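You operate a simulated robot arm through the tools that you are given. There is no shell and no other tool.

The job below is to be done with a simulated robot arm. You get a single attempt, and the scene is never put back.

JOB
Firm up the loose vise, then brush the tee bracket bright.
Fine: Tighten the vise nut with the short spanner till the white marks line up and lock the swivel lever. Then take all the rust off with the block brush. Put both tools back, leave the bracket held and drop nothing. Set down upright: block brush. What is to be rubbed or washed off counts as gone when no trace of it is left.

The check looks at the end state, three seconds after you hand in, the way a careful person would. Anything else that was tipped, shoved, dropped, spilled or broken makes it a failure.

ROBOT AND FRAMES
A 7-joint arm with a two-finger gripper, fixed in place. Base frame: the origin is on the floor under the middle of its stand, x ahead of it, y to its left, z up; the work surface is at about z = 0.95. Readings come in m, rad, newtons and seconds.
With the tool pointing down near the work surface it reaches from about 0.32 to 0.72 m from the base axis. Its first joint turns from -1.152 to 1.152 rad. Payload 2.45 kg.
Tool frame: the origin (TCP) lies between the finger pads and is the grasp point; the fingertips stand 0.026 m ahead of it; z points along the fingers, y is the line along which they close. The gripper opens to 0.096 m; its body begins 0.069 m behind the TCP.
Orientation is that of the tool frame in the base frame, as a unit quaternion [x, y, z, w]. With the fingers straight down and closing along the base's y, the tool's x points along the base's -x, its y along +y and its z along -z.

CONTROLS
- The arm moves only by the tool jog_arm. Its arguments are lists of equal length, an entry for each row: "turn": the turn, a rotation vector about the tool's x, y, z in units of 6 degrees (1.0 is 6 degrees), a list of three; "slide": the shift along the tool's x, y, z in units of 25 mm (1.0 is 25 mm), a list of three; "gripper": the gripper command, from -1 (fully open) to 1 (shut), values between in proportion. In form: {"turn": [[wx, wy, wz], ...], "slide": [[dx, dy, dz], ...], "gripper": [gripper, ...]}. A call has 1 to 20 rows; each row shifts and turns the commanded pose from where the row before left it, along the tool's axes as they then stand. A call with a number of a shift or a turn outside -1 to 1 is refused whole. Rows are played at 5 a second. More than 0.05 m and 0.15 rad between two rows, or a gripper value outside its range, and nothing of the call is played. A pose out of reach is approached as far as the arm can. The call stops where the force on the tool passes 40 N (or 10 N more than at its start, if that is more) or the arm is blocked; 0.2 s more then pass. The fingers move at their own pace (about 0.05 m/s each) and stop on an object; they squeeze with about 31 N. The grip force told is the motor's: it shows also when the fingers shut on nothing. Time passes only in rows, and 0.2 s behind the last, so rows that do not move let the fingers close. The reply holds the time, the measured pose of the TCP, the force on the tool along the base axes, the opening and the grip force, in the units named above and with some noise, with the torque about the TCP (base axes, N m) and any sound that the robot's microphone picked up, and new pictures: "pictures" is both (left out), scene, wrist or none.
- Cameras (640 x 400 px; columns grow to the right, rows downward): "scene" is fixed at [0.1708, -0.3919, 1.4368]; the picture's right is [0.76, -0.65, 0.00], its down [-0.30, -0.35, -0.89] and it looks along [0.58, 0.67, -0.46] (base axes); focal length 214 px, centre (320, 200). "wrist" rides on the gripper at [0.082, 0.003, -0.098] in the tool frame; the picture's right is [-0.04, 1.00, 0.00], its down [-0.73, -0.03, -0.68] and it looks along [-0.68, -0.03, 0.73] (tool axes); focal length 256 px, centre (320, 200). There is no depth. A picture from a camera that has moved, and an enlarged one, comes with that camera's place and axes in the base frame and with its lens.
- enlarge(camera, box): a new picture of the part [left, top, right, bottom] of that camera's present view, enlarged. It takes no simulated time.
- sign_off(): hands the job in; it is judged then, once.

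Nothing tells you positions but the pictures and the camera data. Unless the task says otherwise, let go and move clear before handing in.

The tools are called as name(argument=value, ...) on one line, values as JSON. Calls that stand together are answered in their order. jog_arm: Moves the arm, as the interface text tells. Its arguments: {"type":"object","properties":{"turn":{"type":"array"},"slide":{"type":"array"},"gripper":{"type":"array"},"pictures":{"type":"string","enum":["both","scene","wrist","none"]}},"required":["turn","slide","gripper"]} The other tools are called the same way: enlarge (camera, box) takes an enlarged picture of a part of a camera's view; sign_off () hands the job in.

At the start:

```text
time: 0.0
eef_pos: [0.304, -0.1734, 1.3621]
orientation: [-0.001, 1.0, 0.0, 0.0]
contact_force: [-0.5, -0.8, -0.7]
ft_torque: [0.0, 0.01, -0.01]
opening: 0.0956
grasp_force: 0.0
```

scene: 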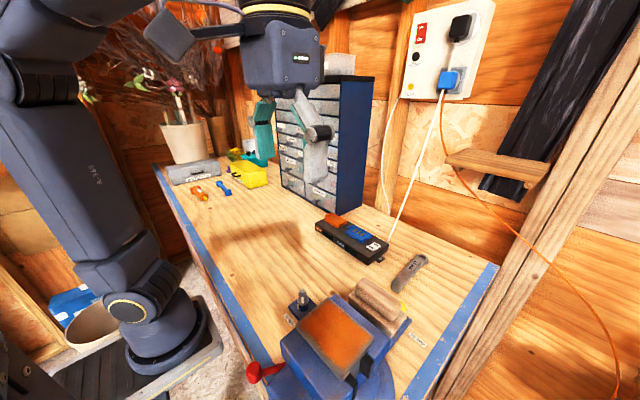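
wrist: 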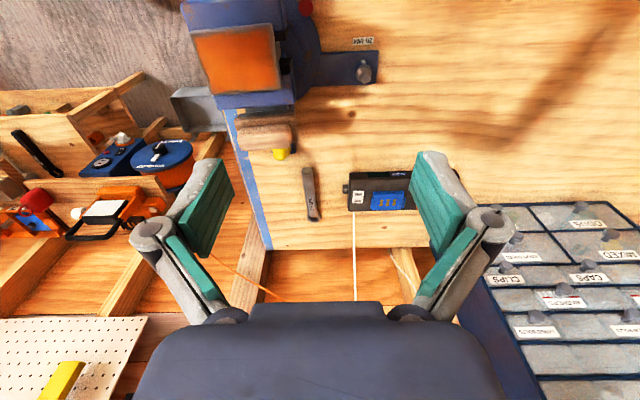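

I see a blue vise with a rusty plate in its jaws at the near edge of the bench, a nut with a tag beside it, a red-knobbed lever, a wooden block brush and a short dark spanner. I'll look closer before moving anything.

enlarge(camera="scene", box=[240, 240, 480, 400])

enlarge(camera="wrist", box=[160, 0, 400, 150])

enlarge(camera="wrist", box=[220, 90, 440, 240])

enlarge(camera="scene", box=[280, 200, 460, 310])

```text
2.50 times, centred on (360, 320) of scene
camera zoom: at [0.1708, -0.3919, 1.4368], right [0.76, -0.65, 0.0], down [-0.3, -0.35, -0.89], along [0.58, 0.67, -0.46], focal length 536 px, centre (220, -100)
```

zoom: 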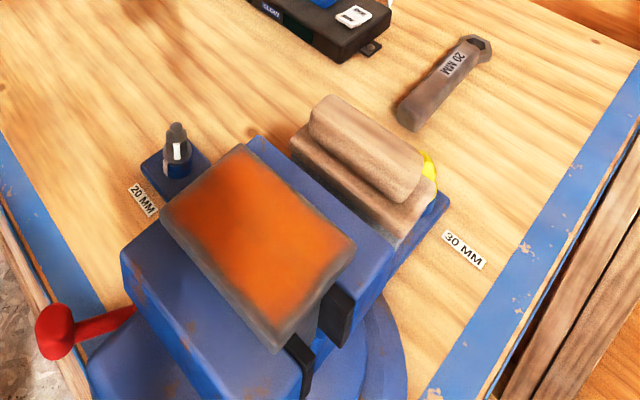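

```text
2.67 times, centred on (280, 75) of wrist
camera zoom: at [0.2216, -0.1698, 1.4601], right [0.04, 1.0, 0.0], down [0.73, -0.03, 0.68], along [0.68, -0.03, -0.73], focal length 683 px, centre (427, 533)
```

zoom: 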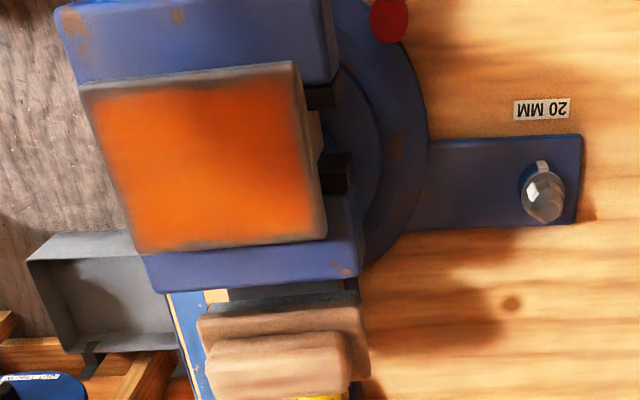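

```text
2.67 times, centred on (330, 165) of wrist
camera zoom: at [0.2216, -0.1698, 1.4601], right [0.04, 1.0, 0.0], down [0.73, -0.03, 0.68], along [0.68, -0.03, -0.73], focal length 683 px, centre (293, 293)
```

zoom: 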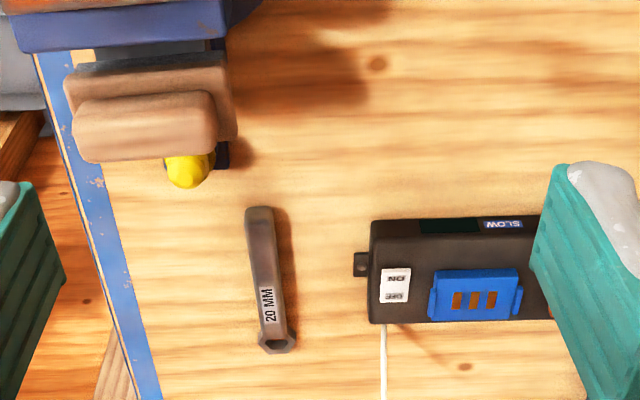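

```text
3.56 times, centred on (370, 255) of scene
camera zoom: at [0.1708, -0.3919, 1.4368], right [0.76, -0.65, 0.0], down [-0.3, -0.35, -0.89], along [0.58, 0.67, -0.46], focal length 763 px, centre (142, 4)
```

zoom: 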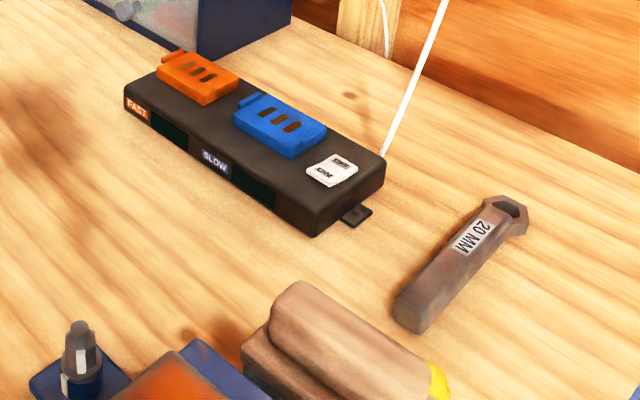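

The spanner seems to lie along x near (0.59–0.76, -0.215), and the nut stud stands near (0.37, -0.10). I'll zoom tighter on the details before moving.

enlarge(camera="scene", box=[276, 276, 336, 326])

enlarge(camera="scene", box=[240, 340, 400, 400])

enlarge(camera="scene", box=[380, 245, 440, 295])

enlarge(camera="scene", box=[330, 265, 450, 355])

enlarge(camera="wrist", box=[270, 0, 390, 90])

enlarge(camera="wrist", box=[220, 90, 340, 180])

```text
8.00 times, centred on (306, 301) of scene
camera zoom: at [0.1708, -0.3919, 1.4368], right [0.76, -0.65, 0.0], down [-0.3, -0.35, -0.89], along [0.58, 0.67, -0.46], focal length 1716 px, centre (432, -608)
```

zoom: 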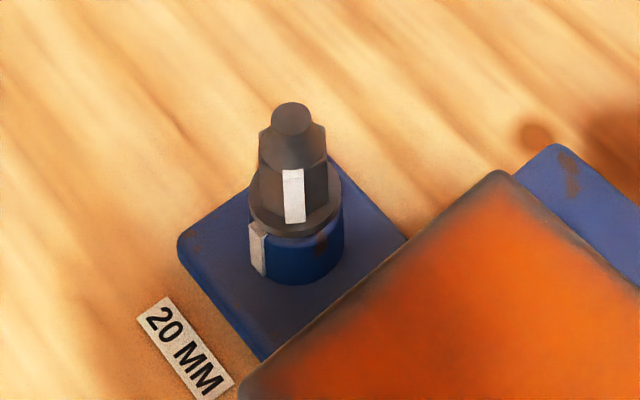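

```text
4.00 times, centred on (320, 370) of scene
camera zoom: at [0.1708, -0.3919, 1.4368], right [0.76, -0.65, 0.0], down [-0.3, -0.35, -0.89], along [0.58, 0.67, -0.46], focal length 858 px, centre (320, -480)
```

zoom: 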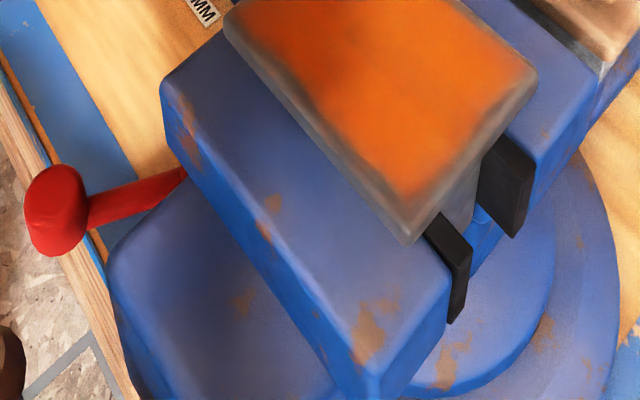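

```text
8.00 times, centred on (410, 270) of scene
camera zoom: at [0.1708, -0.3919, 1.4368], right [0.76, -0.65, 0.0], down [-0.3, -0.35, -0.89], along [0.58, 0.67, -0.46], focal length 1716 px, centre (-400, -360)
```

zoom: 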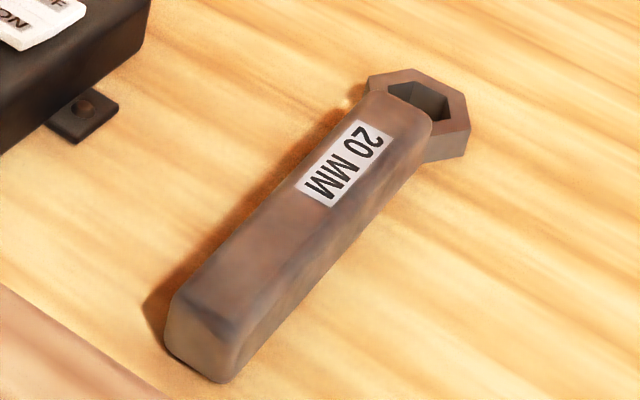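

```text
4.44 times, centred on (390, 310) of scene
camera zoom: at [0.1708, -0.3919, 1.4368], right [0.76, -0.65, 0.0], down [-0.3, -0.35, -0.89], along [0.58, 0.67, -0.46], focal length 953 px, centre (9, -289)
```

zoom: 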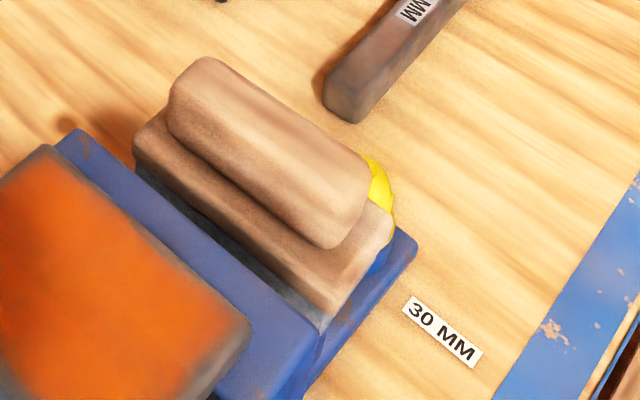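

```text
4.44 times, centred on (330, 45) of wrist
camera zoom: at [0.2216, -0.1698, 1.4601], right [0.04, 1.0, 0.0], down [0.73, -0.03, 0.68], along [0.68, -0.03, -0.73], focal length 1138 px, centre (276, 889)
```

zoom: 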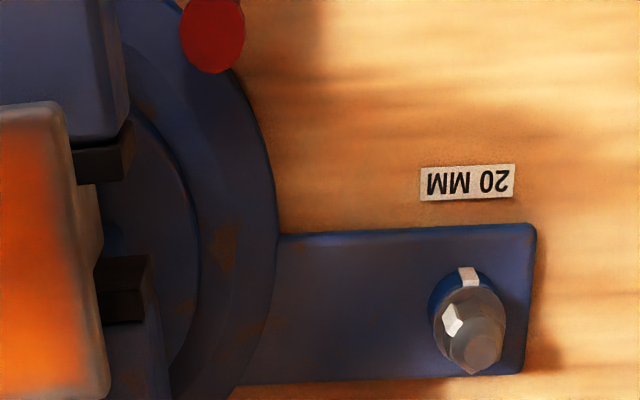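

```text
4.44 times, centred on (280, 135) of wrist
camera zoom: at [0.2216, -0.1698, 1.4601], right [0.04, 1.0, 0.0], down [0.73, -0.03, 0.68], along [0.68, -0.03, -0.73], focal length 1138 px, centre (498, 489)
```

zoom: 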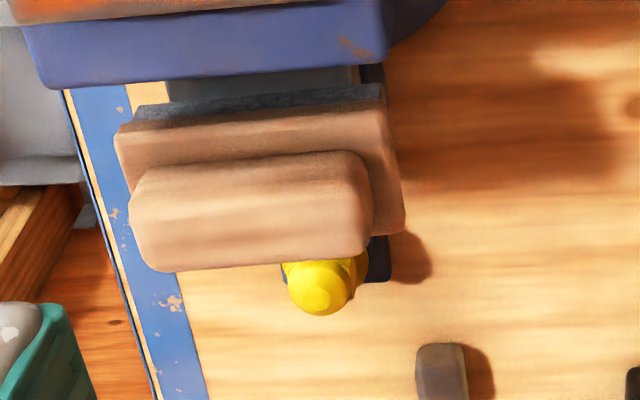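

The nut's white mark points toward the scene camera and the collar mark toward the base, so it needs about 55° clockwise. I'll swing the wrist camera to the vise's +y side to look at the lever and nut.

jog_arm(turn=[[0, 0, 0], [0, 0, 0], [0, 0, 0], [0, 0, 0], [0, 0, 0], [0, 0, 0], [0, 0, 0]], slide=[[-0.15, 0.87, 0.3], [-0.15, 0.87, 0.3], [-0.15, 0.87, 0.3], [-0.15, 0.87, 0.3], [-0.15, 0.87, 0.3], [-0.15, 0.87, 0.3], [-0.15, 0.87, 0.3]], gripper=[-1, -1, -1, -1, -1, -1, -1], pictures="none")

jog_arm(turn=[[0, 0, 1], [0, 0, 1], [0, 0, 1], [0, 0, 1], [0, 0, 1], [0, 0, 1], [0, 0, 1], [0, 0, 1], [0, 0, 1], [0, 0, 1], [0, 0, 1], [0, 0, 1], [0, 0, 1], [0, 0, 1], [0, 0, 1]], slide=[[0, 0, 0], [0, 0, 0], [0, 0, 0], [0, 0, 0], [0, 0, 0], [0, 0, 0], [0, 0, 0], [0, 0, 0], [0, 0, 0], [0, 0, 0], [0, 0, 0], [0, 0, 0], [0, 0, 0], [0, 0, 0], [0, 0, 0]], gripper=[-1, -1, -1, -1, -1, -1, -1, -1, -1, -1, -1, -1, -1, -1, -1], pictures="both")

```text
time: 1.6
eef_pos: [0.3308, -0.021, 1.3083]
orientation: [0.001, 1.0, -0.001, 0.0]
contact_force: [-0.4, 0.8, 0.0]
ft_torque: [-0.03, -0.01, 0.0]
opening: 0.0959
grasp_force: 0.1
```

```text
time: 4.8
eef_pos: [0.3303, -0.0201, 1.3083]
orientation: [0.708, 0.706, 0.0, 0.0]
contact_force: [0.2, 0.7, 0.4]
ft_torque: [-0.01, -0.01, -0.01]
opening: 0.096
grasp_force: 0.1
camera wrist: at [0.3334, 0.0603, 1.4074], right [1.0, -0.04, 0.0], down [-0.03, -0.73, 0.68], along [-0.03, -0.68, -0.73], focal length 256 px, centre (320, 200)
```

scene: 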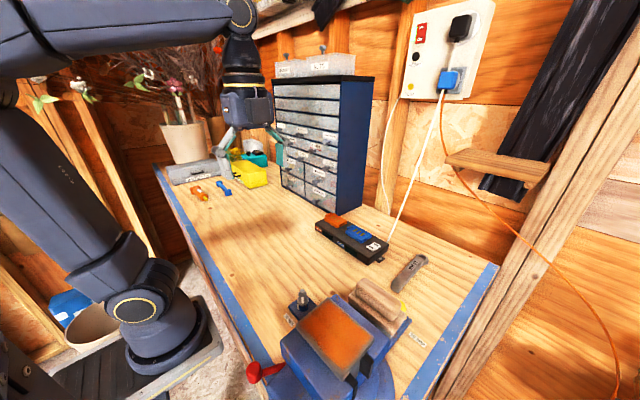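
wrist: 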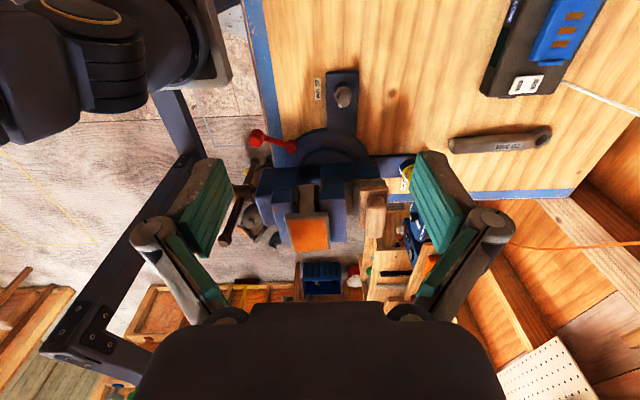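

enlarge(camera="wrist", box=[230, 60, 400, 170])

enlarge(camera="wrist", box=[240, 140, 440, 270])

enlarge(camera="wrist", box=[240, 115, 340, 175])

enlarge(camera="wrist", box=[300, 60, 380, 110])

enlarge(camera="wrist", box=[440, 110, 560, 170])

```text
3.64 times, centred on (315, 115) of wrist
camera zoom: at [0.3334, 0.0603, 1.4074], right [1.0, -0.04, 0.0], down [-0.03, -0.73, 0.68], along [-0.03, -0.68, -0.73], focal length 931 px, centre (338, 509)
```

zoom: 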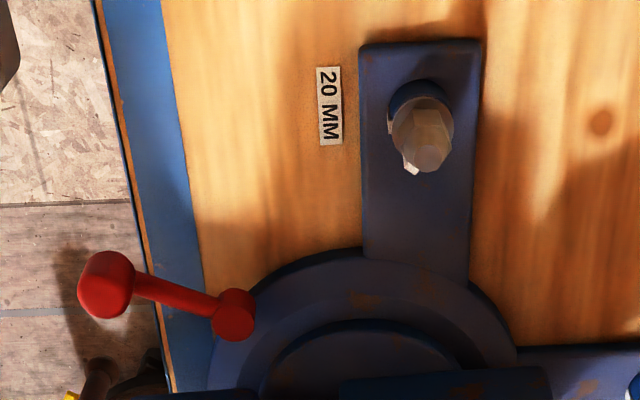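

```text
3.08 times, centred on (340, 205) of wrist
camera zoom: at [0.3334, 0.0603, 1.4074], right [1.0, -0.04, 0.0], down [-0.03, -0.73, 0.68], along [-0.03, -0.68, -0.73], focal length 788 px, centre (258, 185)
```

zoom: 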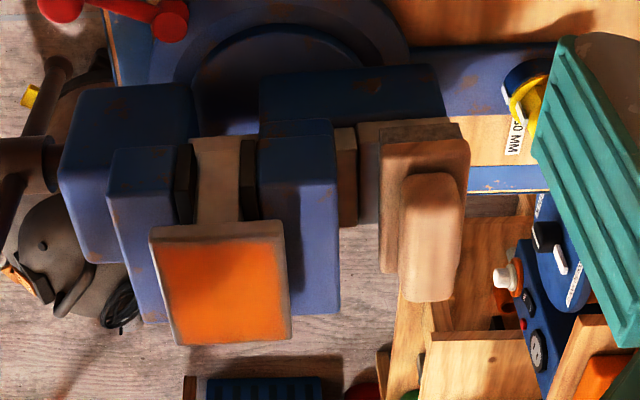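

```text
6.40 times, centred on (290, 145) of wrist
camera zoom: at [0.3334, 0.0603, 1.4074], right [1.0, -0.04, 0.0], down [-0.03, -0.73, 0.68], along [-0.03, -0.68, -0.73], focal length 1638 px, centre (512, 552)
```

zoom: 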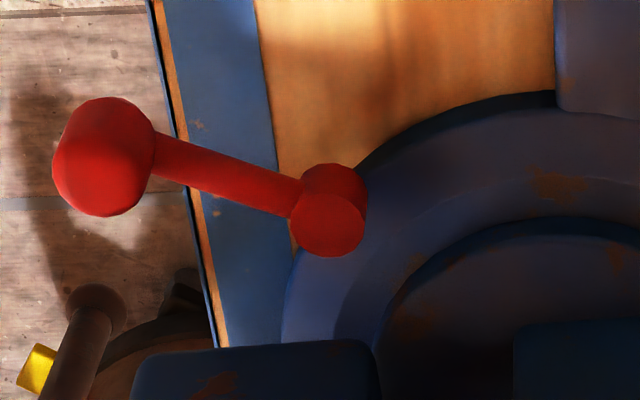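

```text
8.00 times, centred on (340, 85) of wrist
camera zoom: at [0.3334, 0.0603, 1.4074], right [1.0, -0.04, 0.0], down [-0.03, -0.73, 0.68], along [-0.03, -0.68, -0.73], focal length 2048 px, centre (160, 1120)
```

zoom: 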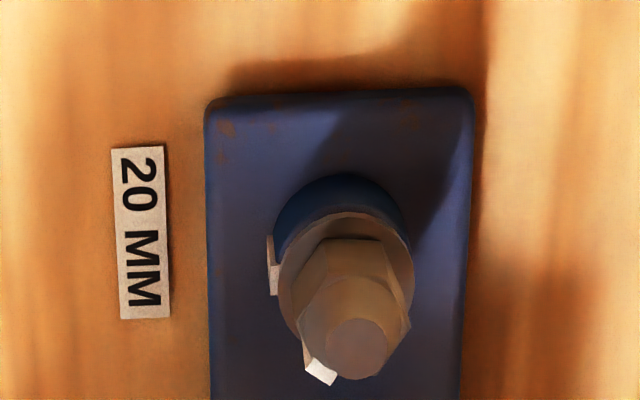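

```text
5.33 times, centred on (500, 140) of wrist
camera zoom: at [0.3334, 0.0603, 1.4074], right [1.0, -0.04, 0.0], down [-0.03, -0.73, 0.68], along [-0.03, -0.68, -0.73], focal length 1365 px, centre (-640, 520)
```

zoom: 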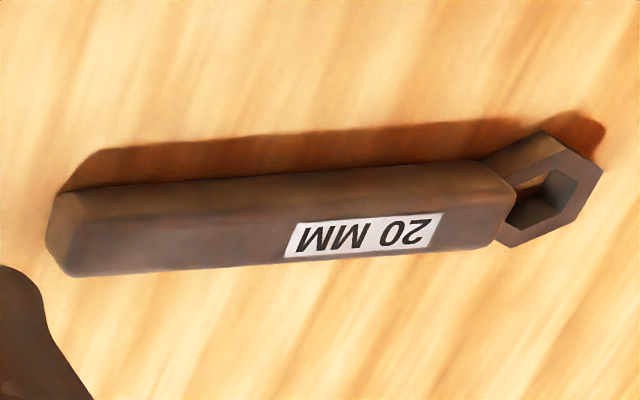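

The lever is a red vertical-pivot lever, hub near (0.269, -0.192) and knob near (0.208, -0.170, 0.99). I need sharper views of the nut's hex orientation, the spanner head and any lock markings.

enlarge(camera="scene", box=[296, 286, 312, 296])

enlarge(camera="wrist", box=[328, 80, 360, 110])

enlarge(camera="wrist", box=[525, 115, 560, 155])

enlarge(camera="scene", box=[240, 355, 310, 400])

enlarge(camera="wrist", box=[280, 120, 380, 180])

enlarge(camera="scene", box=[415, 252, 431, 264])

```text
16.00 times, centred on (304, 291) of scene
camera zoom: at [0.1708, -0.3919, 1.4368], right [0.76, -0.65, 0.0], down [-0.3, -0.35, -0.89], along [0.58, 0.67, -0.46], focal length 3432 px, centre (576, -1256)
```

zoom: 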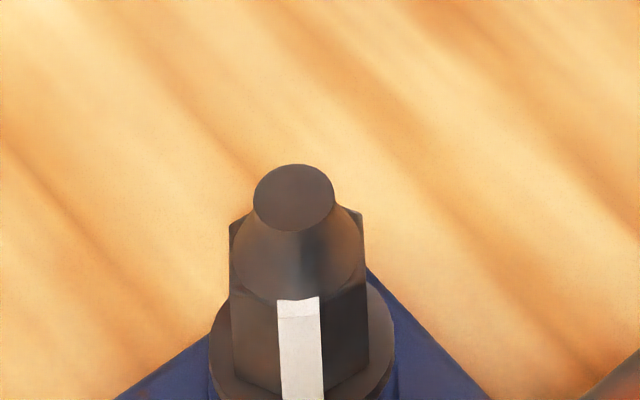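

```text
13.33 times, centred on (344, 95) of wrist
camera zoom: at [0.3334, 0.0603, 1.4074], right [1.0, -0.04, 0.0], down [-0.03, -0.73, 0.68], along [-0.03, -0.68, -0.73], focal length 3413 px, centre (0, 1600)
```

zoom: 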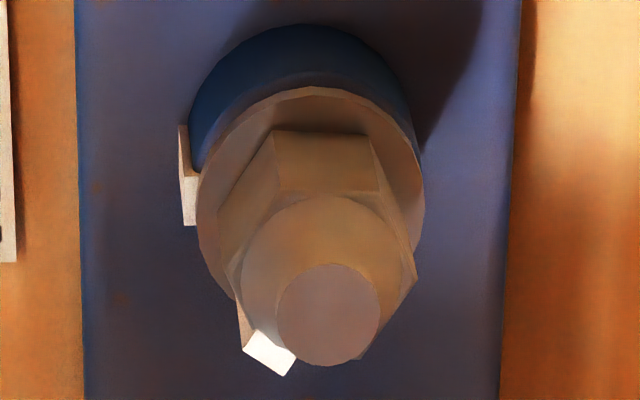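

```text
10.00 times, centred on (542, 135) of wrist
camera zoom: at [0.3334, 0.0603, 1.4074], right [1.0, -0.04, 0.0], down [-0.03, -0.73, 0.68], along [-0.03, -0.68, -0.73], focal length 2560 px, centre (-1905, 850)
```

zoom: 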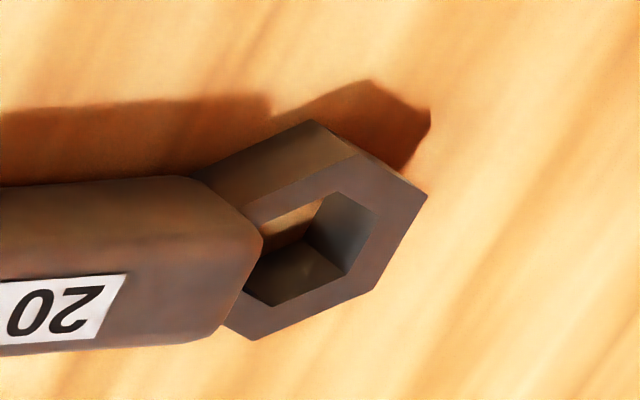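

```text
8.89 times, centred on (275, 378) of scene
camera zoom: at [0.1708, -0.3919, 1.4368], right [0.76, -0.65, 0.0], down [-0.3, -0.35, -0.89], along [0.58, 0.67, -0.46], focal length 1906 px, centre (720, -1378)
```

zoom: 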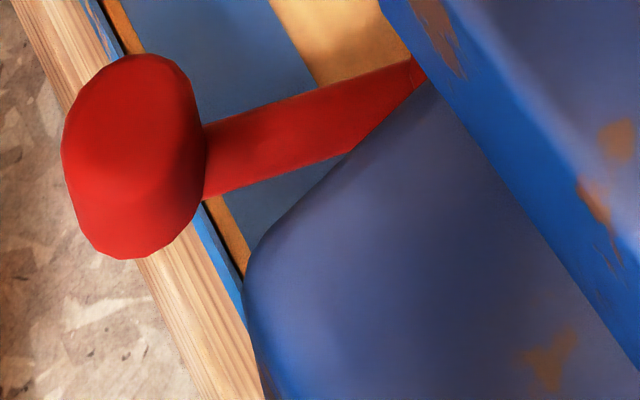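

```text
6.40 times, centred on (330, 150) of wrist
camera zoom: at [0.3334, 0.0603, 1.4074], right [1.0, -0.04, 0.0], down [-0.03, -0.73, 0.68], along [-0.03, -0.68, -0.73], focal length 1638 px, centre (256, 520)
```

zoom: 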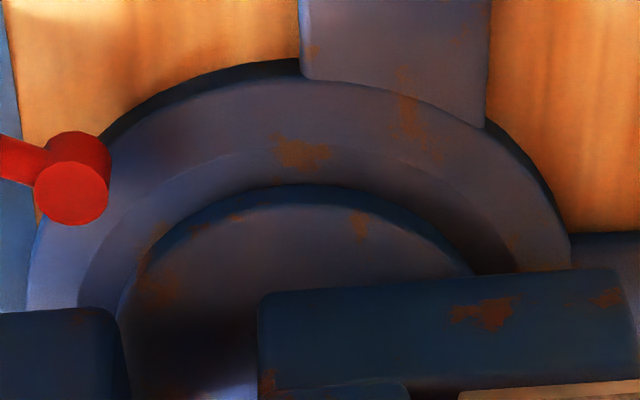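

```text
16.00 times, centred on (423, 258) of scene
camera zoom: at [0.1708, -0.3919, 1.4368], right [0.76, -0.65, 0.0], down [-0.3, -0.35, -0.89], along [0.58, 0.67, -0.46], focal length 3432 px, centre (-1328, -728)
```

zoom: 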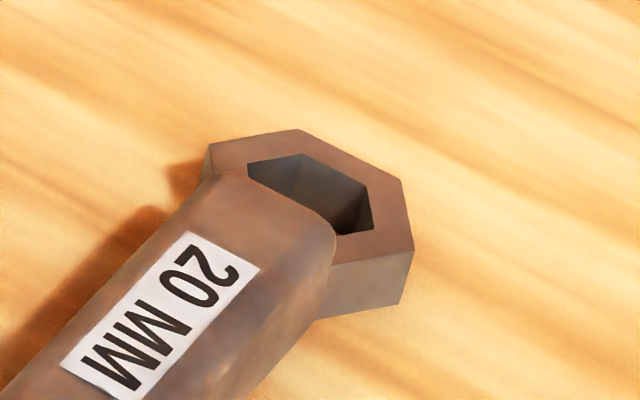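

The nut's mark sits at about 237° and the collar mark at 180°, so about 57° clockwise. The spanner hole has flats square to its handle. I'll bring the wrist camera close to the nut for a more exact fix on its centre and hex angle.

jog_arm(turn=[[0, 0, 0], [0, 0, 0], [0, 0, 0], [0, 0, 0], [0, 0, 0], [0, 0, 0], [0, 0, 0], [0, 0, 0], [0, 0, 0], [0, 0, 0]], slide=[[0.02, 0.14, 0.86], [0.02, 0.14, 0.86], [0.02, 0.14, 0.86], [0.02, 0.14, 0.86], [0.02, 0.14, 0.86], [0.02, 0.14, 0.86], [0.02, 0.14, 0.86], [0.02, 0.14, 0.86], [0.02, 0.14, 0.86], [0.02, 0.14, 0.86]], gripper=[-1, -1, -1, -1, -1, -1, -1, -1, -1, -1], pictures="both")

```text
time: 7.0
eef_pos: [0.3655, -0.0185, 1.0937]
orientation: [0.707, 0.708, -0.001, 0.0]
contact_force: [-0.5, 0.1, 0.2]
ft_torque: [0.0, 0.01, 0.02]
opening: 0.096
grasp_force: 0.0
camera wrist: at [0.369, 0.0643, 1.1925], right [1.0, -0.04, 0.0], down [-0.03, -0.73, 0.68], along [-0.03, -0.68, -0.73], focal length 256 px, centre (320, 200)
```

scene: 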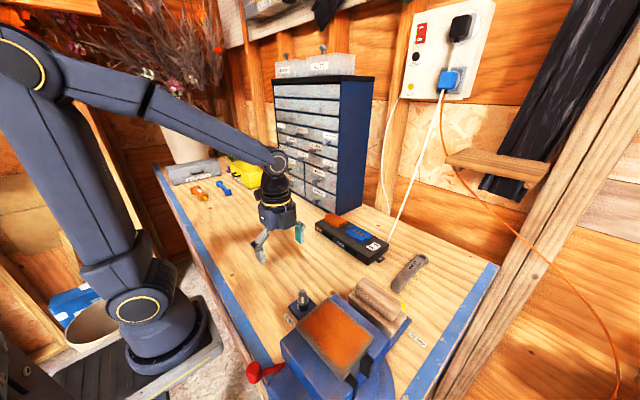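
wrist: 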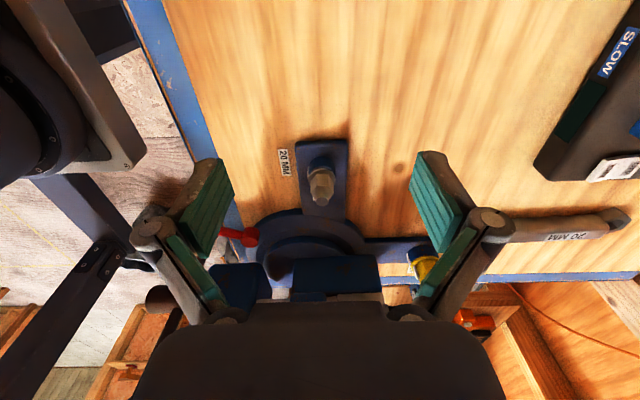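

enlarge(camera="wrist", box=[298, 145, 346, 205])

enlarge(camera="wrist", box=[200, 180, 440, 330])

enlarge(camera="wrist", box=[480, 190, 640, 290])

```text
6.67 times, centred on (322, 175) of wrist
camera zoom: at [0.369, 0.0643, 1.1925], right [1.0, -0.04, 0.0], down [-0.03, -0.73, 0.68], along [-0.03, -0.68, -0.73], focal length 1707 px, centre (307, 367)
```

zoom: 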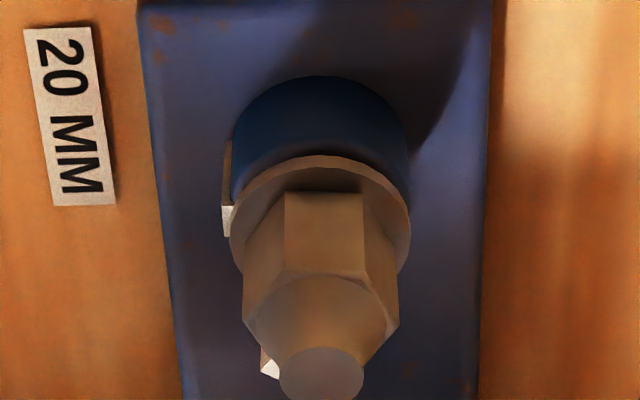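

```text
2.67 times, centred on (320, 255) of wrist
camera zoom: at [0.369, 0.0643, 1.1925], right [1.0, -0.04, 0.0], down [-0.03, -0.73, 0.68], along [-0.03, -0.68, -0.73], focal length 683 px, centre (320, 53)
```

zoom: 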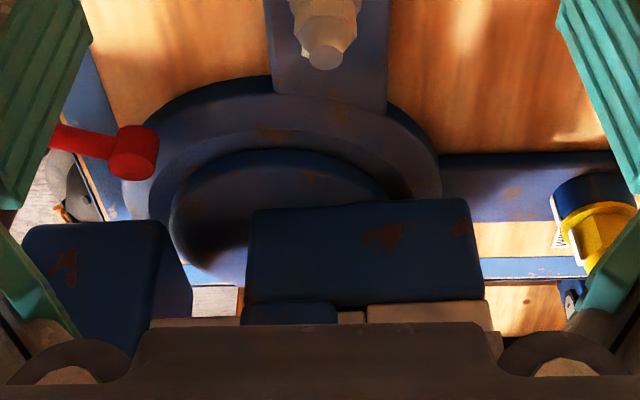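

```text
4.00 times, centred on (560, 240) of wrist
camera zoom: at [0.369, 0.0643, 1.1925], right [1.0, -0.04, 0.0], down [-0.03, -0.73, 0.68], along [-0.03, -0.68, -0.73], focal length 1024 px, centre (-640, 40)
```

zoom: 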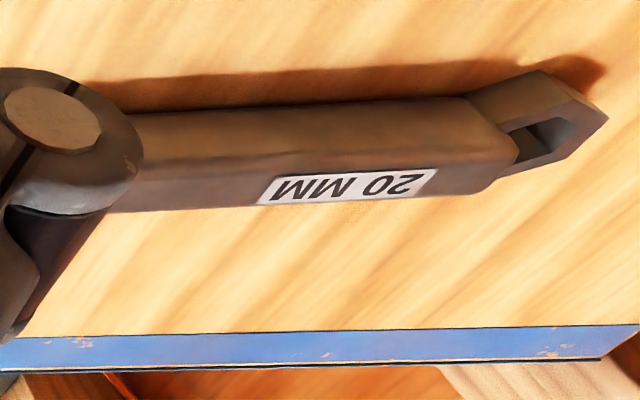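

The close-up puts the nut axis near (0.364, -0.104) with flats at about 86° and 26°. My plan is to engage with the handle pointing to +y (about 87°) and sweep it to about 30°, so I'll check here that the wrist can turn that far.

jog_arm(turn=[[0, 0, 1], [0, 0, 1], [0, 0, 1], [0, 0, 1], [0, 0, 1], [0, 0, 1], [0, 0, 1], [0, 0, 1], [0, 0, 1], [0, 0, 1], [0, 0, 1]], slide=[[0, 0, 0], [0, 0, 0], [0, 0, 0], [0, 0, 0], [0, 0, 0], [0, 0, 0], [0, 0, 0], [0, 0, 0], [0, 0, 0], [0, 0, 0], [0, 0, 0]], gripper=[-1, -1, -1, -1, -1, -1, -1, -1, -1, -1, -1], pictures="wrist")

```text
time: 9.4
eef_pos: [0.3659, -0.0164, 1.0936]
orientation: [0.978, 0.207, -0.001, 0.0]
contact_force: [0.2, -0.2, -1.0]
ft_torque: [0.02, 0.01, 0.0]
opening: 0.0959
grasp_force: 0.0
camera wrist: at [0.4409, 0.0143, 1.1914], right [0.37, -0.93, 0.0], down [-0.68, -0.27, 0.68], along [-0.63, -0.25, -0.73], focal length 256 px, centre (320, 200)
```

wrist: 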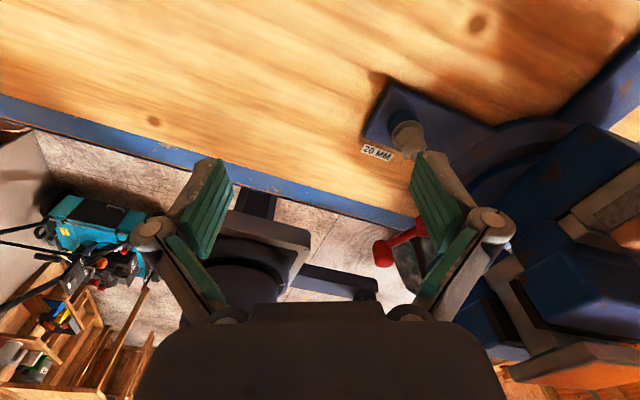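

The wrist reaches that turn. I'll take a second close-up of the nut from here, then rotate back and go for the spanner.

enlarge(camera="wrist", box=[375, 95, 447, 165])

enlarge(camera="wrist", box=[360, 200, 520, 300])

```text
5.71 times, centred on (411, 130) of wrist
camera zoom: at [0.4409, 0.0143, 1.1914], right [0.37, -0.93, 0.0], down [-0.68, -0.27, 0.68], along [-0.63, -0.25, -0.73], focal length 1463 px, centre (-200, 600)
```

zoom: 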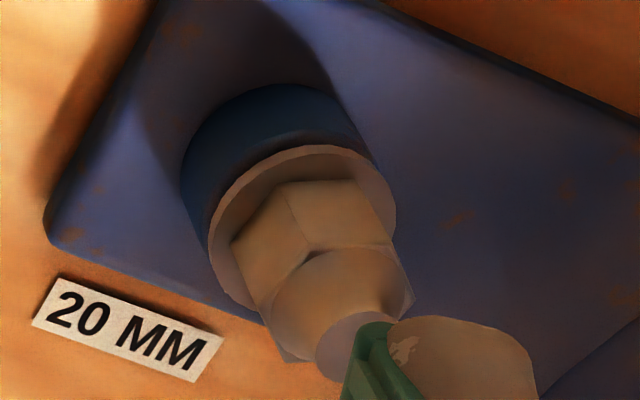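

```text
4.00 times, centred on (440, 250) of wrist
camera zoom: at [0.4409, 0.0143, 1.1914], right [0.37, -0.93, 0.0], down [-0.68, -0.27, 0.68], along [-0.63, -0.25, -0.73], focal length 1024 px, centre (-160, 0)
```

zoom: 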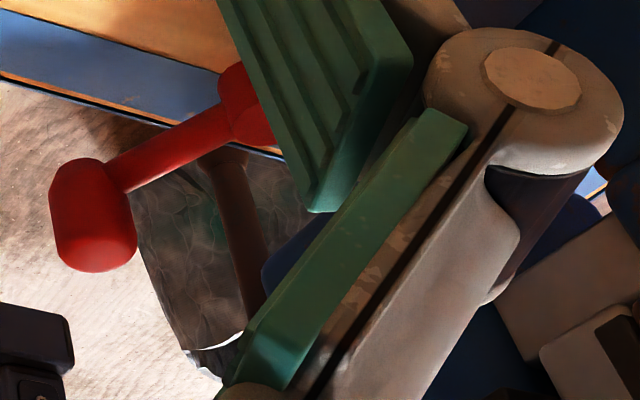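

The nut's flats come out at about 85° and 25°, with the centre near (0.3635, -0.1045). Now I'll turn back and move above the spanner handle.

jog_arm(turn=[[0, 0, -1], [0, 0, -1], [0, 0, -1], [0, 0, -1], [0, 0, -1], [0, 0, -1], [0, 0, -1], [0, 0, -1], [0, 0, -1], [0, 0, -1], [0, 0, -1], [0, 0, -1], [0, 0, -1], [0, 0, -1], [0, 0, -1], [0, 0, -1], [0, 0, -1], [0, 0, -1], [0, 0, -1], [0, 0, -1]], slide=[[0, 0, -0.15], [0, 0, -0.15], [0, 0, -0.15], [0, 0, -0.15], [0, 0, -0.15], [0, 0, -0.15], [0, 0, -0.15], [0, 0, -0.15], [0, 0, -0.15], [0, 0, -0.15], [0, 0, -0.15], [0, 0, -0.15], [0, 0, -0.15], [0, 0, -0.15], [0, 0, -0.15], [0, 0, -0.15], [0, 0, -0.15], [0, 0, -0.15], [0, 0, -0.15], [0, 0, -0.15]], gripper=[-1, -1, -1, -1, -1, -1, -1, -1, -1, -1, -1, -1, -1, -1, -1, -1, -1, -1, -1, -1], pictures="none")

jog_arm(turn=[[0, 0, -1], [0, 0, -1], [0, 0, -1], [0, 0, -1], [0, 0, -1], [0, 0, -1], [0, 0, 0], [0, 0, 0], [0, 0, 0], [0, 0, 0], [0, 0, 0], [0, 0, 0], [0, 0, 0], [0, 0, 0], [0, 0, 0], [0, 0, 0], [0, 0, 0], [0, 0, 0], [0, 0, 0], [0, 0, 0]], slide=[[0, 0, 0], [0, 0, 0], [0, 0, 0], [0, 0, 0], [0, 0, 0], [0, 0, 0], [-0.8, -0.55, 0], [-0.8, -0.55, 0], [-0.8, -0.55, 0], [-0.8, -0.55, 0], [-0.8, -0.55, 0], [-0.8, -0.55, 0], [-0.8, -0.55, 0], [-0.8, -0.55, 0], [-0.8, -0.55, 0], [-0.8, -0.55, 0], [-0.8, -0.55, 0], [-0.8, -0.55, 0], [-0.8, -0.55, 0], [-0.8, -0.55, 0]], gripper=[-1, -1, -1, -1, -1, -1, -1, -1, -1, -1, -1, -1, -1, -1, -1, -1, -1, -1, -1, -1], pictures="both")

```text
time: 13.6
eef_pos: [0.3643, -0.016, 1.1698]
orientation: [0.309, 0.951, 0.0, 0.0]
contact_force: [-0.3, -0.1, -0.3]
ft_torque: [0.0, 0.0, 0.01]
opening: 0.0959
grasp_force: 0.0
```

```text
time: 17.8
eef_pos: [0.6343, -0.2034, 1.1716]
orientation: [0.0, 1.0, 0.001, -0.001]
contact_force: [-0.4, 0.4, 0.3]
ft_torque: [0.02, 0.0, 0.0]
opening: 0.0958
grasp_force: 0.1
out of reach, approached as far as the arm can: row 20
camera wrist: at [0.5532, -0.2004, 1.2697], right [0.04, 1.0, 0.0], down [0.74, -0.03, 0.68], along [0.68, -0.03, -0.74], focal length 256 px, centre (320, 200)
```

scene: 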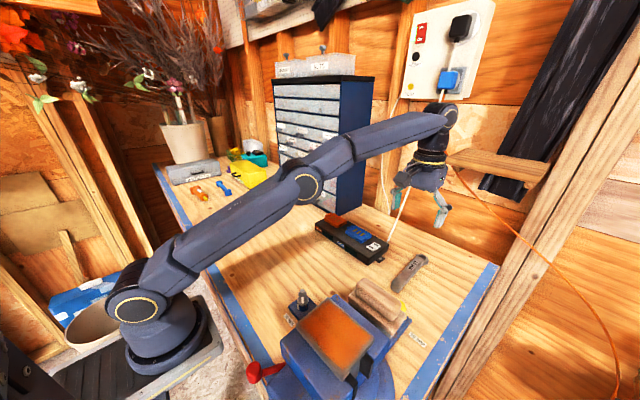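
wrist: 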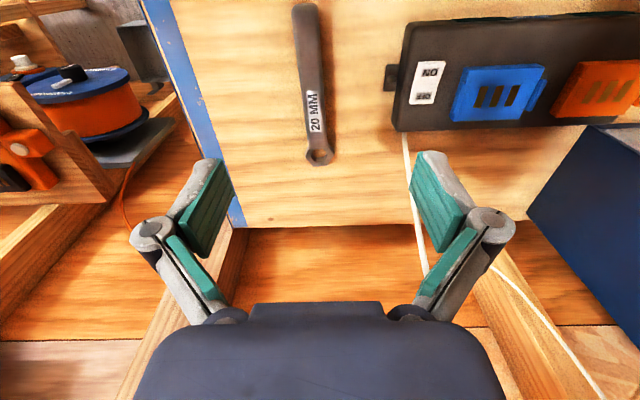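

The arm ran out of reach at this height but stands nearly above the spanner. I'll zoom on it for exact placement before descending.

enlarge(camera="wrist", box=[260, 0, 400, 170])

enlarge(camera="wrist", box=[295, 130, 345, 175])

```text
2.35 times, centred on (330, 85) of wrist
camera zoom: at [0.5532, -0.2004, 1.2697], right [0.04, 1.0, 0.0], down [0.74, -0.03, 0.68], along [0.68, -0.03, -0.74], focal length 602 px, centre (296, 471)
```

zoom: 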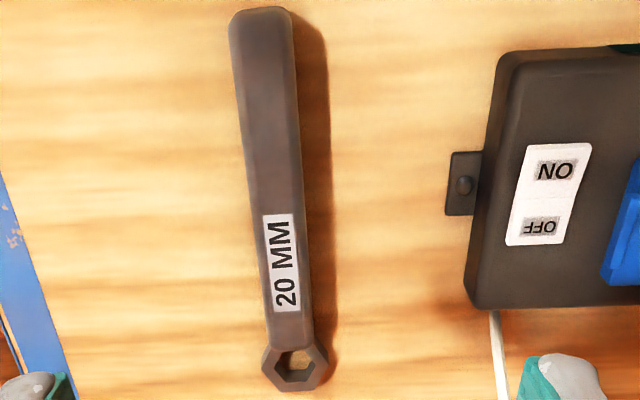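

```text
8.89 times, centred on (320, 152) of wrist
camera zoom: at [0.5532, -0.2004, 1.2697], right [0.04, 1.0, 0.0], down [0.74, -0.03, 0.68], along [0.68, -0.03, -0.74], focal length 2276 px, centre (320, 622)
```

zoom: 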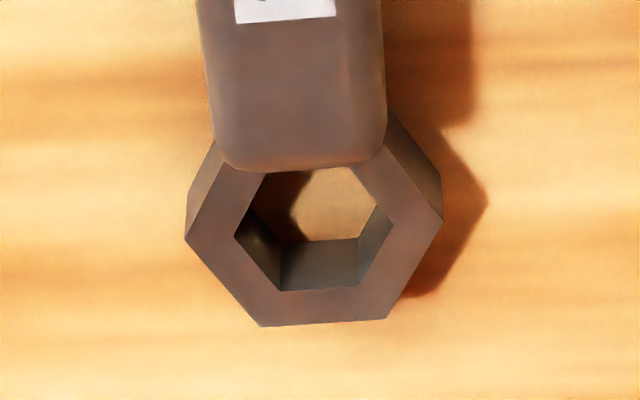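

The ring hole centre is at about (0.752, -0.210), and the spanner axis is yawed about 2.8°. I'll descend with the fingers part-open, clear of the charger tab, and match that yaw.

jog_arm(turn=[[0, 0, -0.47], [0, 0, 0], [0, 0, 0], [0, 0, 0], [0, 0, 0], [0, 0, 0]], slide=[[0, 0, 0.8], [0, 0, 0.8], [0, 0, 0.8], [0, 0, 0.8], [0, 0, 0.8], [0, 0, 0]], gripper=[-0.25, -0.25, -0.25, -0.25, -0.25, -0.25], pictures="both")

```text
time: 19.2
eef_pos: [0.6376, -0.2025, 1.0685]
orientation: [-0.024, 1.0, 0.0, 0.0]
contact_force: [1.0, -0.2, 0.7]
ft_torque: [-0.01, 0.02, -0.01]
opening: 0.0601
grasp_force: 0.0
camera wrist: at [0.5543, -0.2036, 1.1676], right [-0.01, 1.0, 0.0], down [0.73, 0.01, 0.68], along [0.68, 0.01, -0.73], focal length 256 px, centre (320, 200)
```

scene: 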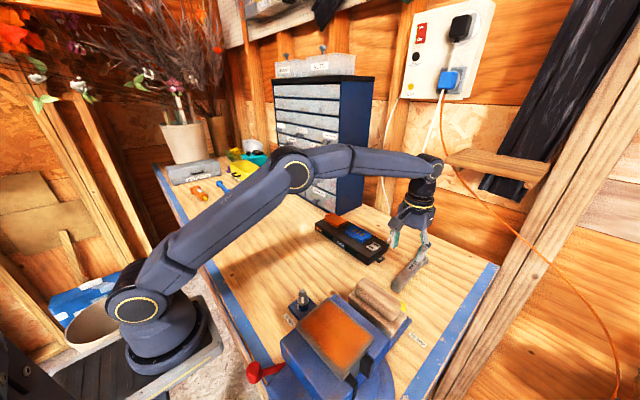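
wrist: 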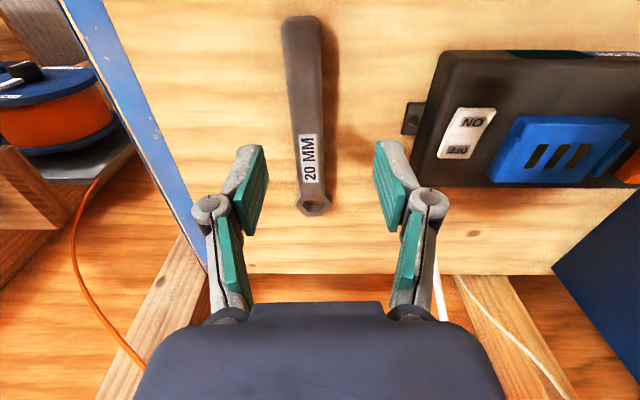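

The fingers straddle the handle nearly centred. I'll shift about 12 mm in x and y and come down to just above it, then check.

jog_arm(turn=[[0, 0, 0], [0, 0, 0], [0, 0, 0], [0, 0, 0], [0, 0, 0]], slide=[[-0.118, -0.126, 0.55], [-0.118, -0.126, 0.55], [-0.118, -0.126, 0.55], [-0.118, -0.126, 0.55], [0, 0, 0]], gripper=[-0.25, -0.25, -0.25, -0.25, -0.25], pictures="both")

```text
time: 20.4
eef_pos: [0.6459, -0.2137, 1.0134]
orientation: [-0.025, 1.0, 0.0, 0.001]
contact_force: [-0.5, -0.4, 0.1]
ft_torque: [-0.01, 0.03, -0.01]
opening: 0.0603
grasp_force: 0.0
camera wrist: at [0.5627, -0.2147, 1.1121], right [-0.01, 1.0, 0.0], down [0.73, 0.01, 0.68], along [0.68, 0.01, -0.73], focal length 256 px, centre (320, 200)
```

scene: 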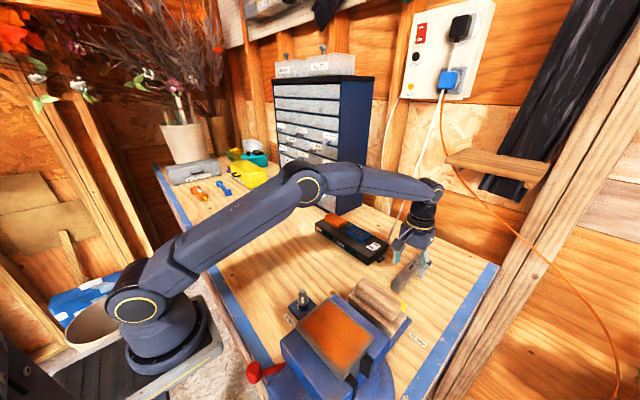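
wrist: 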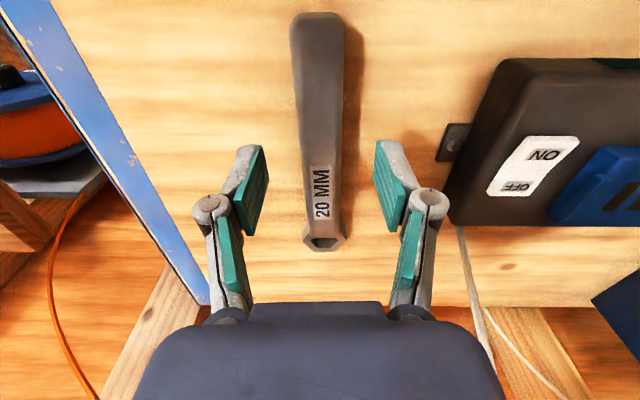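

The fingers are centred on the handle. I'll go down so the fingertips stop a few millimetres off the bench.

jog_arm(turn=[[0, 0, 0], [0, 0, 0], [0, 0, 0], [0, 0, 0]], slide=[[-0.03, -0.03, 0.43], [-0.03, -0.03, 0.43], [-0.02, 0, 0.43], [0, 0, 0]], gripper=[-0.25, -0.25, -0.25, -0.25], pictures="both")

enlarge(camera="wrist", box=[220, 100, 420, 270])

enlarge(camera="scene", box=[370, 215, 450, 295])

```text
time: 21.4
eef_pos: [0.6496, -0.2155, 0.9797]
orientation: [-0.024, 1.0, 0.0, 0.0]
contact_force: [-0.8, -0.1, -0.7]
ft_torque: [-0.01, 0.02, -0.03]
opening: 0.0601
grasp_force: 0.2
camera wrist: at [0.5673, -0.216, 1.0795], right [-0.01, 1.0, 0.0], down [0.73, 0.01, 0.68], along [0.68, 0.01, -0.73], focal length 256 px, centre (320, 200)
```

scene: 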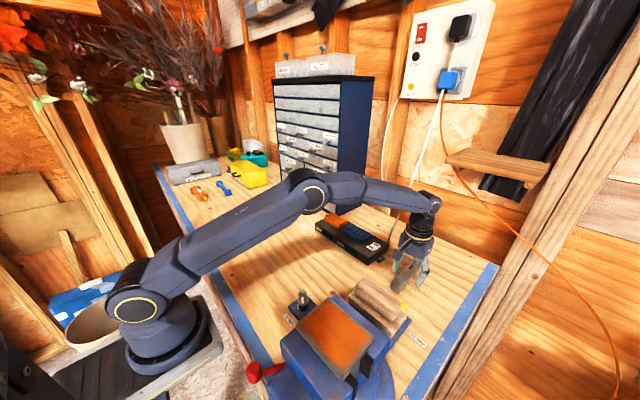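
wrist: 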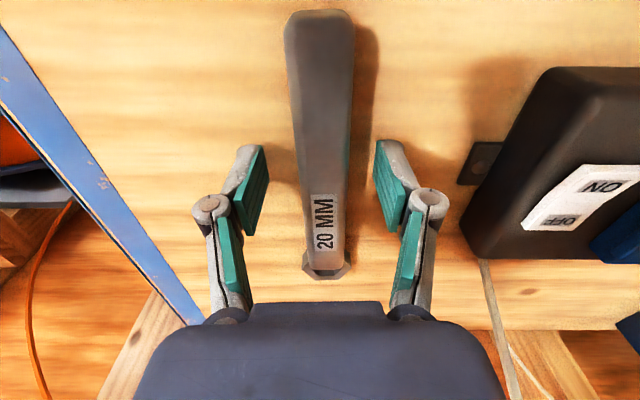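

```text
2.35 times, centred on (320, 185) of wrist
camera zoom: at [0.5673, -0.216, 1.0795], right [-0.01, 1.0, 0.0], down [0.73, 0.01, 0.68], along [0.68, 0.01, -0.73], focal length 602 px, centre (320, 235)
```

zoom: 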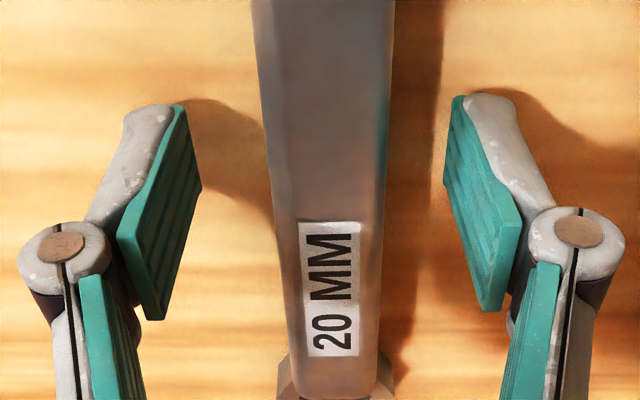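

```text
5.00 times, centred on (410, 255) of scene
camera zoom: at [0.1708, -0.3919, 1.4368], right [0.76, -0.65, 0.0], down [-0.3, -0.35, -0.89], along [0.58, 0.67, -0.46], focal length 1072 px, centre (-130, -75)
```

zoom: 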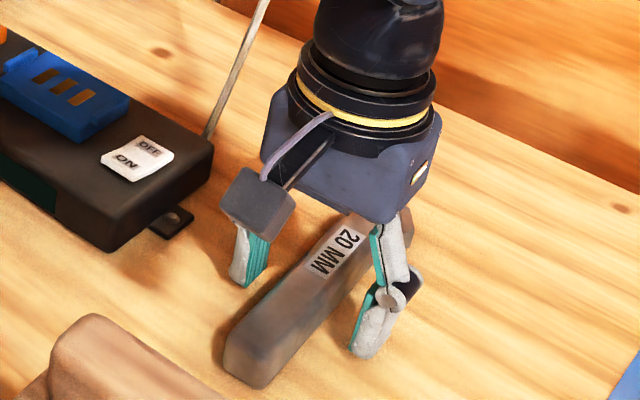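

The handle sits between the pads with no contact yet. Closing now.

jog_arm(turn=[[0, 0, 0], [0, 0, 0], [0, 0, 0], [0, 0, 0], [0, 0, 0], [0, 0, 0]], slide=[[0, 0, 0], [0, 0, 0], [0, 0, 0], [0, 0, 0], [0, 0, 0], [0, 0, 0]], gripper=[0.2, 0.6, 1, 1, 1, 1], pictures="wrist")

```text
time: 22.8
eef_pos: [0.6501, -0.2148, 0.9815]
orientation: [-0.025, 1.0, 0.0, 0.0]
contact_force: [0.4, 0.4, 0.6]
ft_torque: [0.01, 0.01, 0.0]
opening: 0.0253
grasp_force: 31.2
camera wrist: at [0.5673, -0.216, 1.0798], right [-0.01, 1.0, 0.0], down [0.73, 0.01, 0.68], along [0.68, 0.01, -0.73], focal length 256 px, centre (320, 200)
```

wrist: 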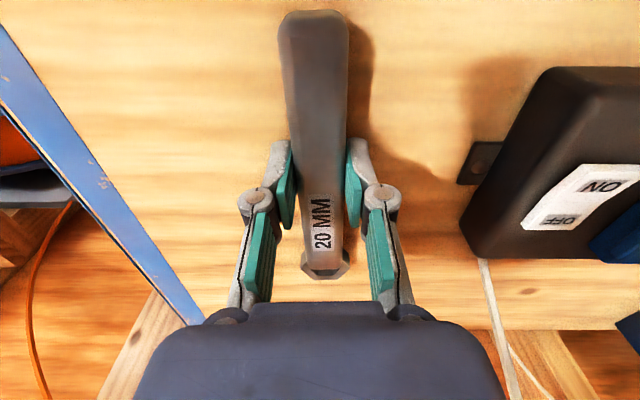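

The handle is gripped at 25 mm. I'll lift it and carry it inward over the open bench toward the nut.

jog_arm(turn=[[0, 0, 0], [0, 0, 0], [0, 0, 0], [0, 0, 0], [0, 0, 0], [0, 0, 0], [0, 0, 0], [0, 0, 0], [0, 0, 0], [0, 0, 0], [0, 0, 0], [0, 0, 0], [0, 0, 0], [0, 0, 0], [0, 0, 0], [0, 0, 0], [0, 0, 0]], slide=[[0, 0, -0.5], [0, 0, -0.5], [0, 0, -0.6], [0.541, 0.641, -0.23], [0.541, 0.641, -0.23], [0.541, 0.641, -0.23], [0.541, 0.641, -0.23], [0.541, 0.641, -0.23], [0.541, 0.641, -0.23], [0.541, 0.641, -0.23], [0.541, 0.641, -0.23], [0.541, 0.641, -0.23], [0.541, 0.641, -0.23], [0.541, 0.641, -0.23], [0.541, 0.641, -0.23], [0.541, 0.641, -0.23], [0.541, 0.641, -0.23]], gripper=[1, 1, 1, 1, 1, 1, 1, 1, 1, 1, 1, 1, 1, 1, 1, 1, 1], pictures="both")

```text
time: 26.4
eef_pos: [0.4479, 0.0009, 1.1026]
orientation: [-0.025, 1.0, 0.0, 0.001]
contact_force: [-0.5, 0.5, -1.1]
ft_torque: [-0.01, 0.02, 0.01]
opening: 0.0255
grasp_force: 31.0
camera wrist: at [0.3659, 0.0003, 1.2016], right [-0.01, 1.0, 0.0], down [0.73, 0.01, 0.68], along [0.68, 0.01, -0.73], focal length 256 px, centre (320, 200)
```

scene: 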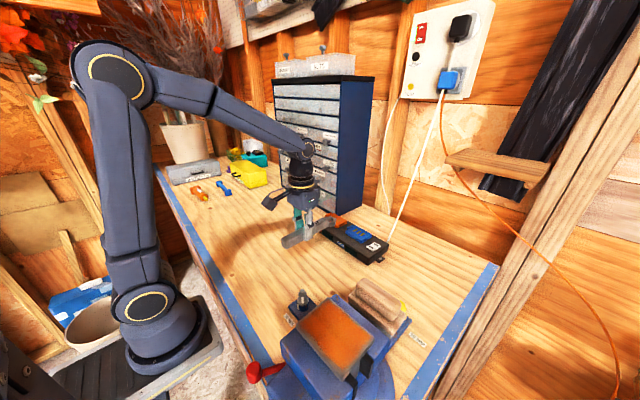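
wrist: 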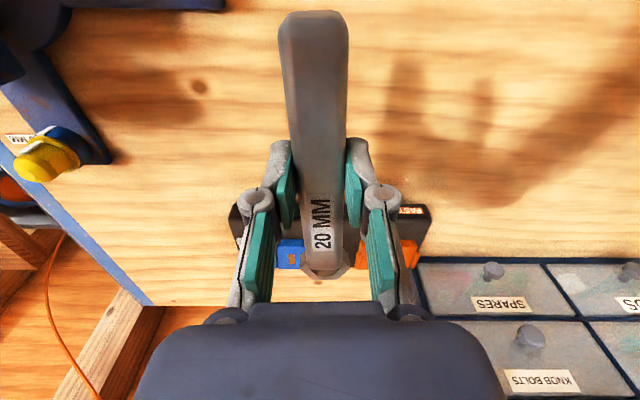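

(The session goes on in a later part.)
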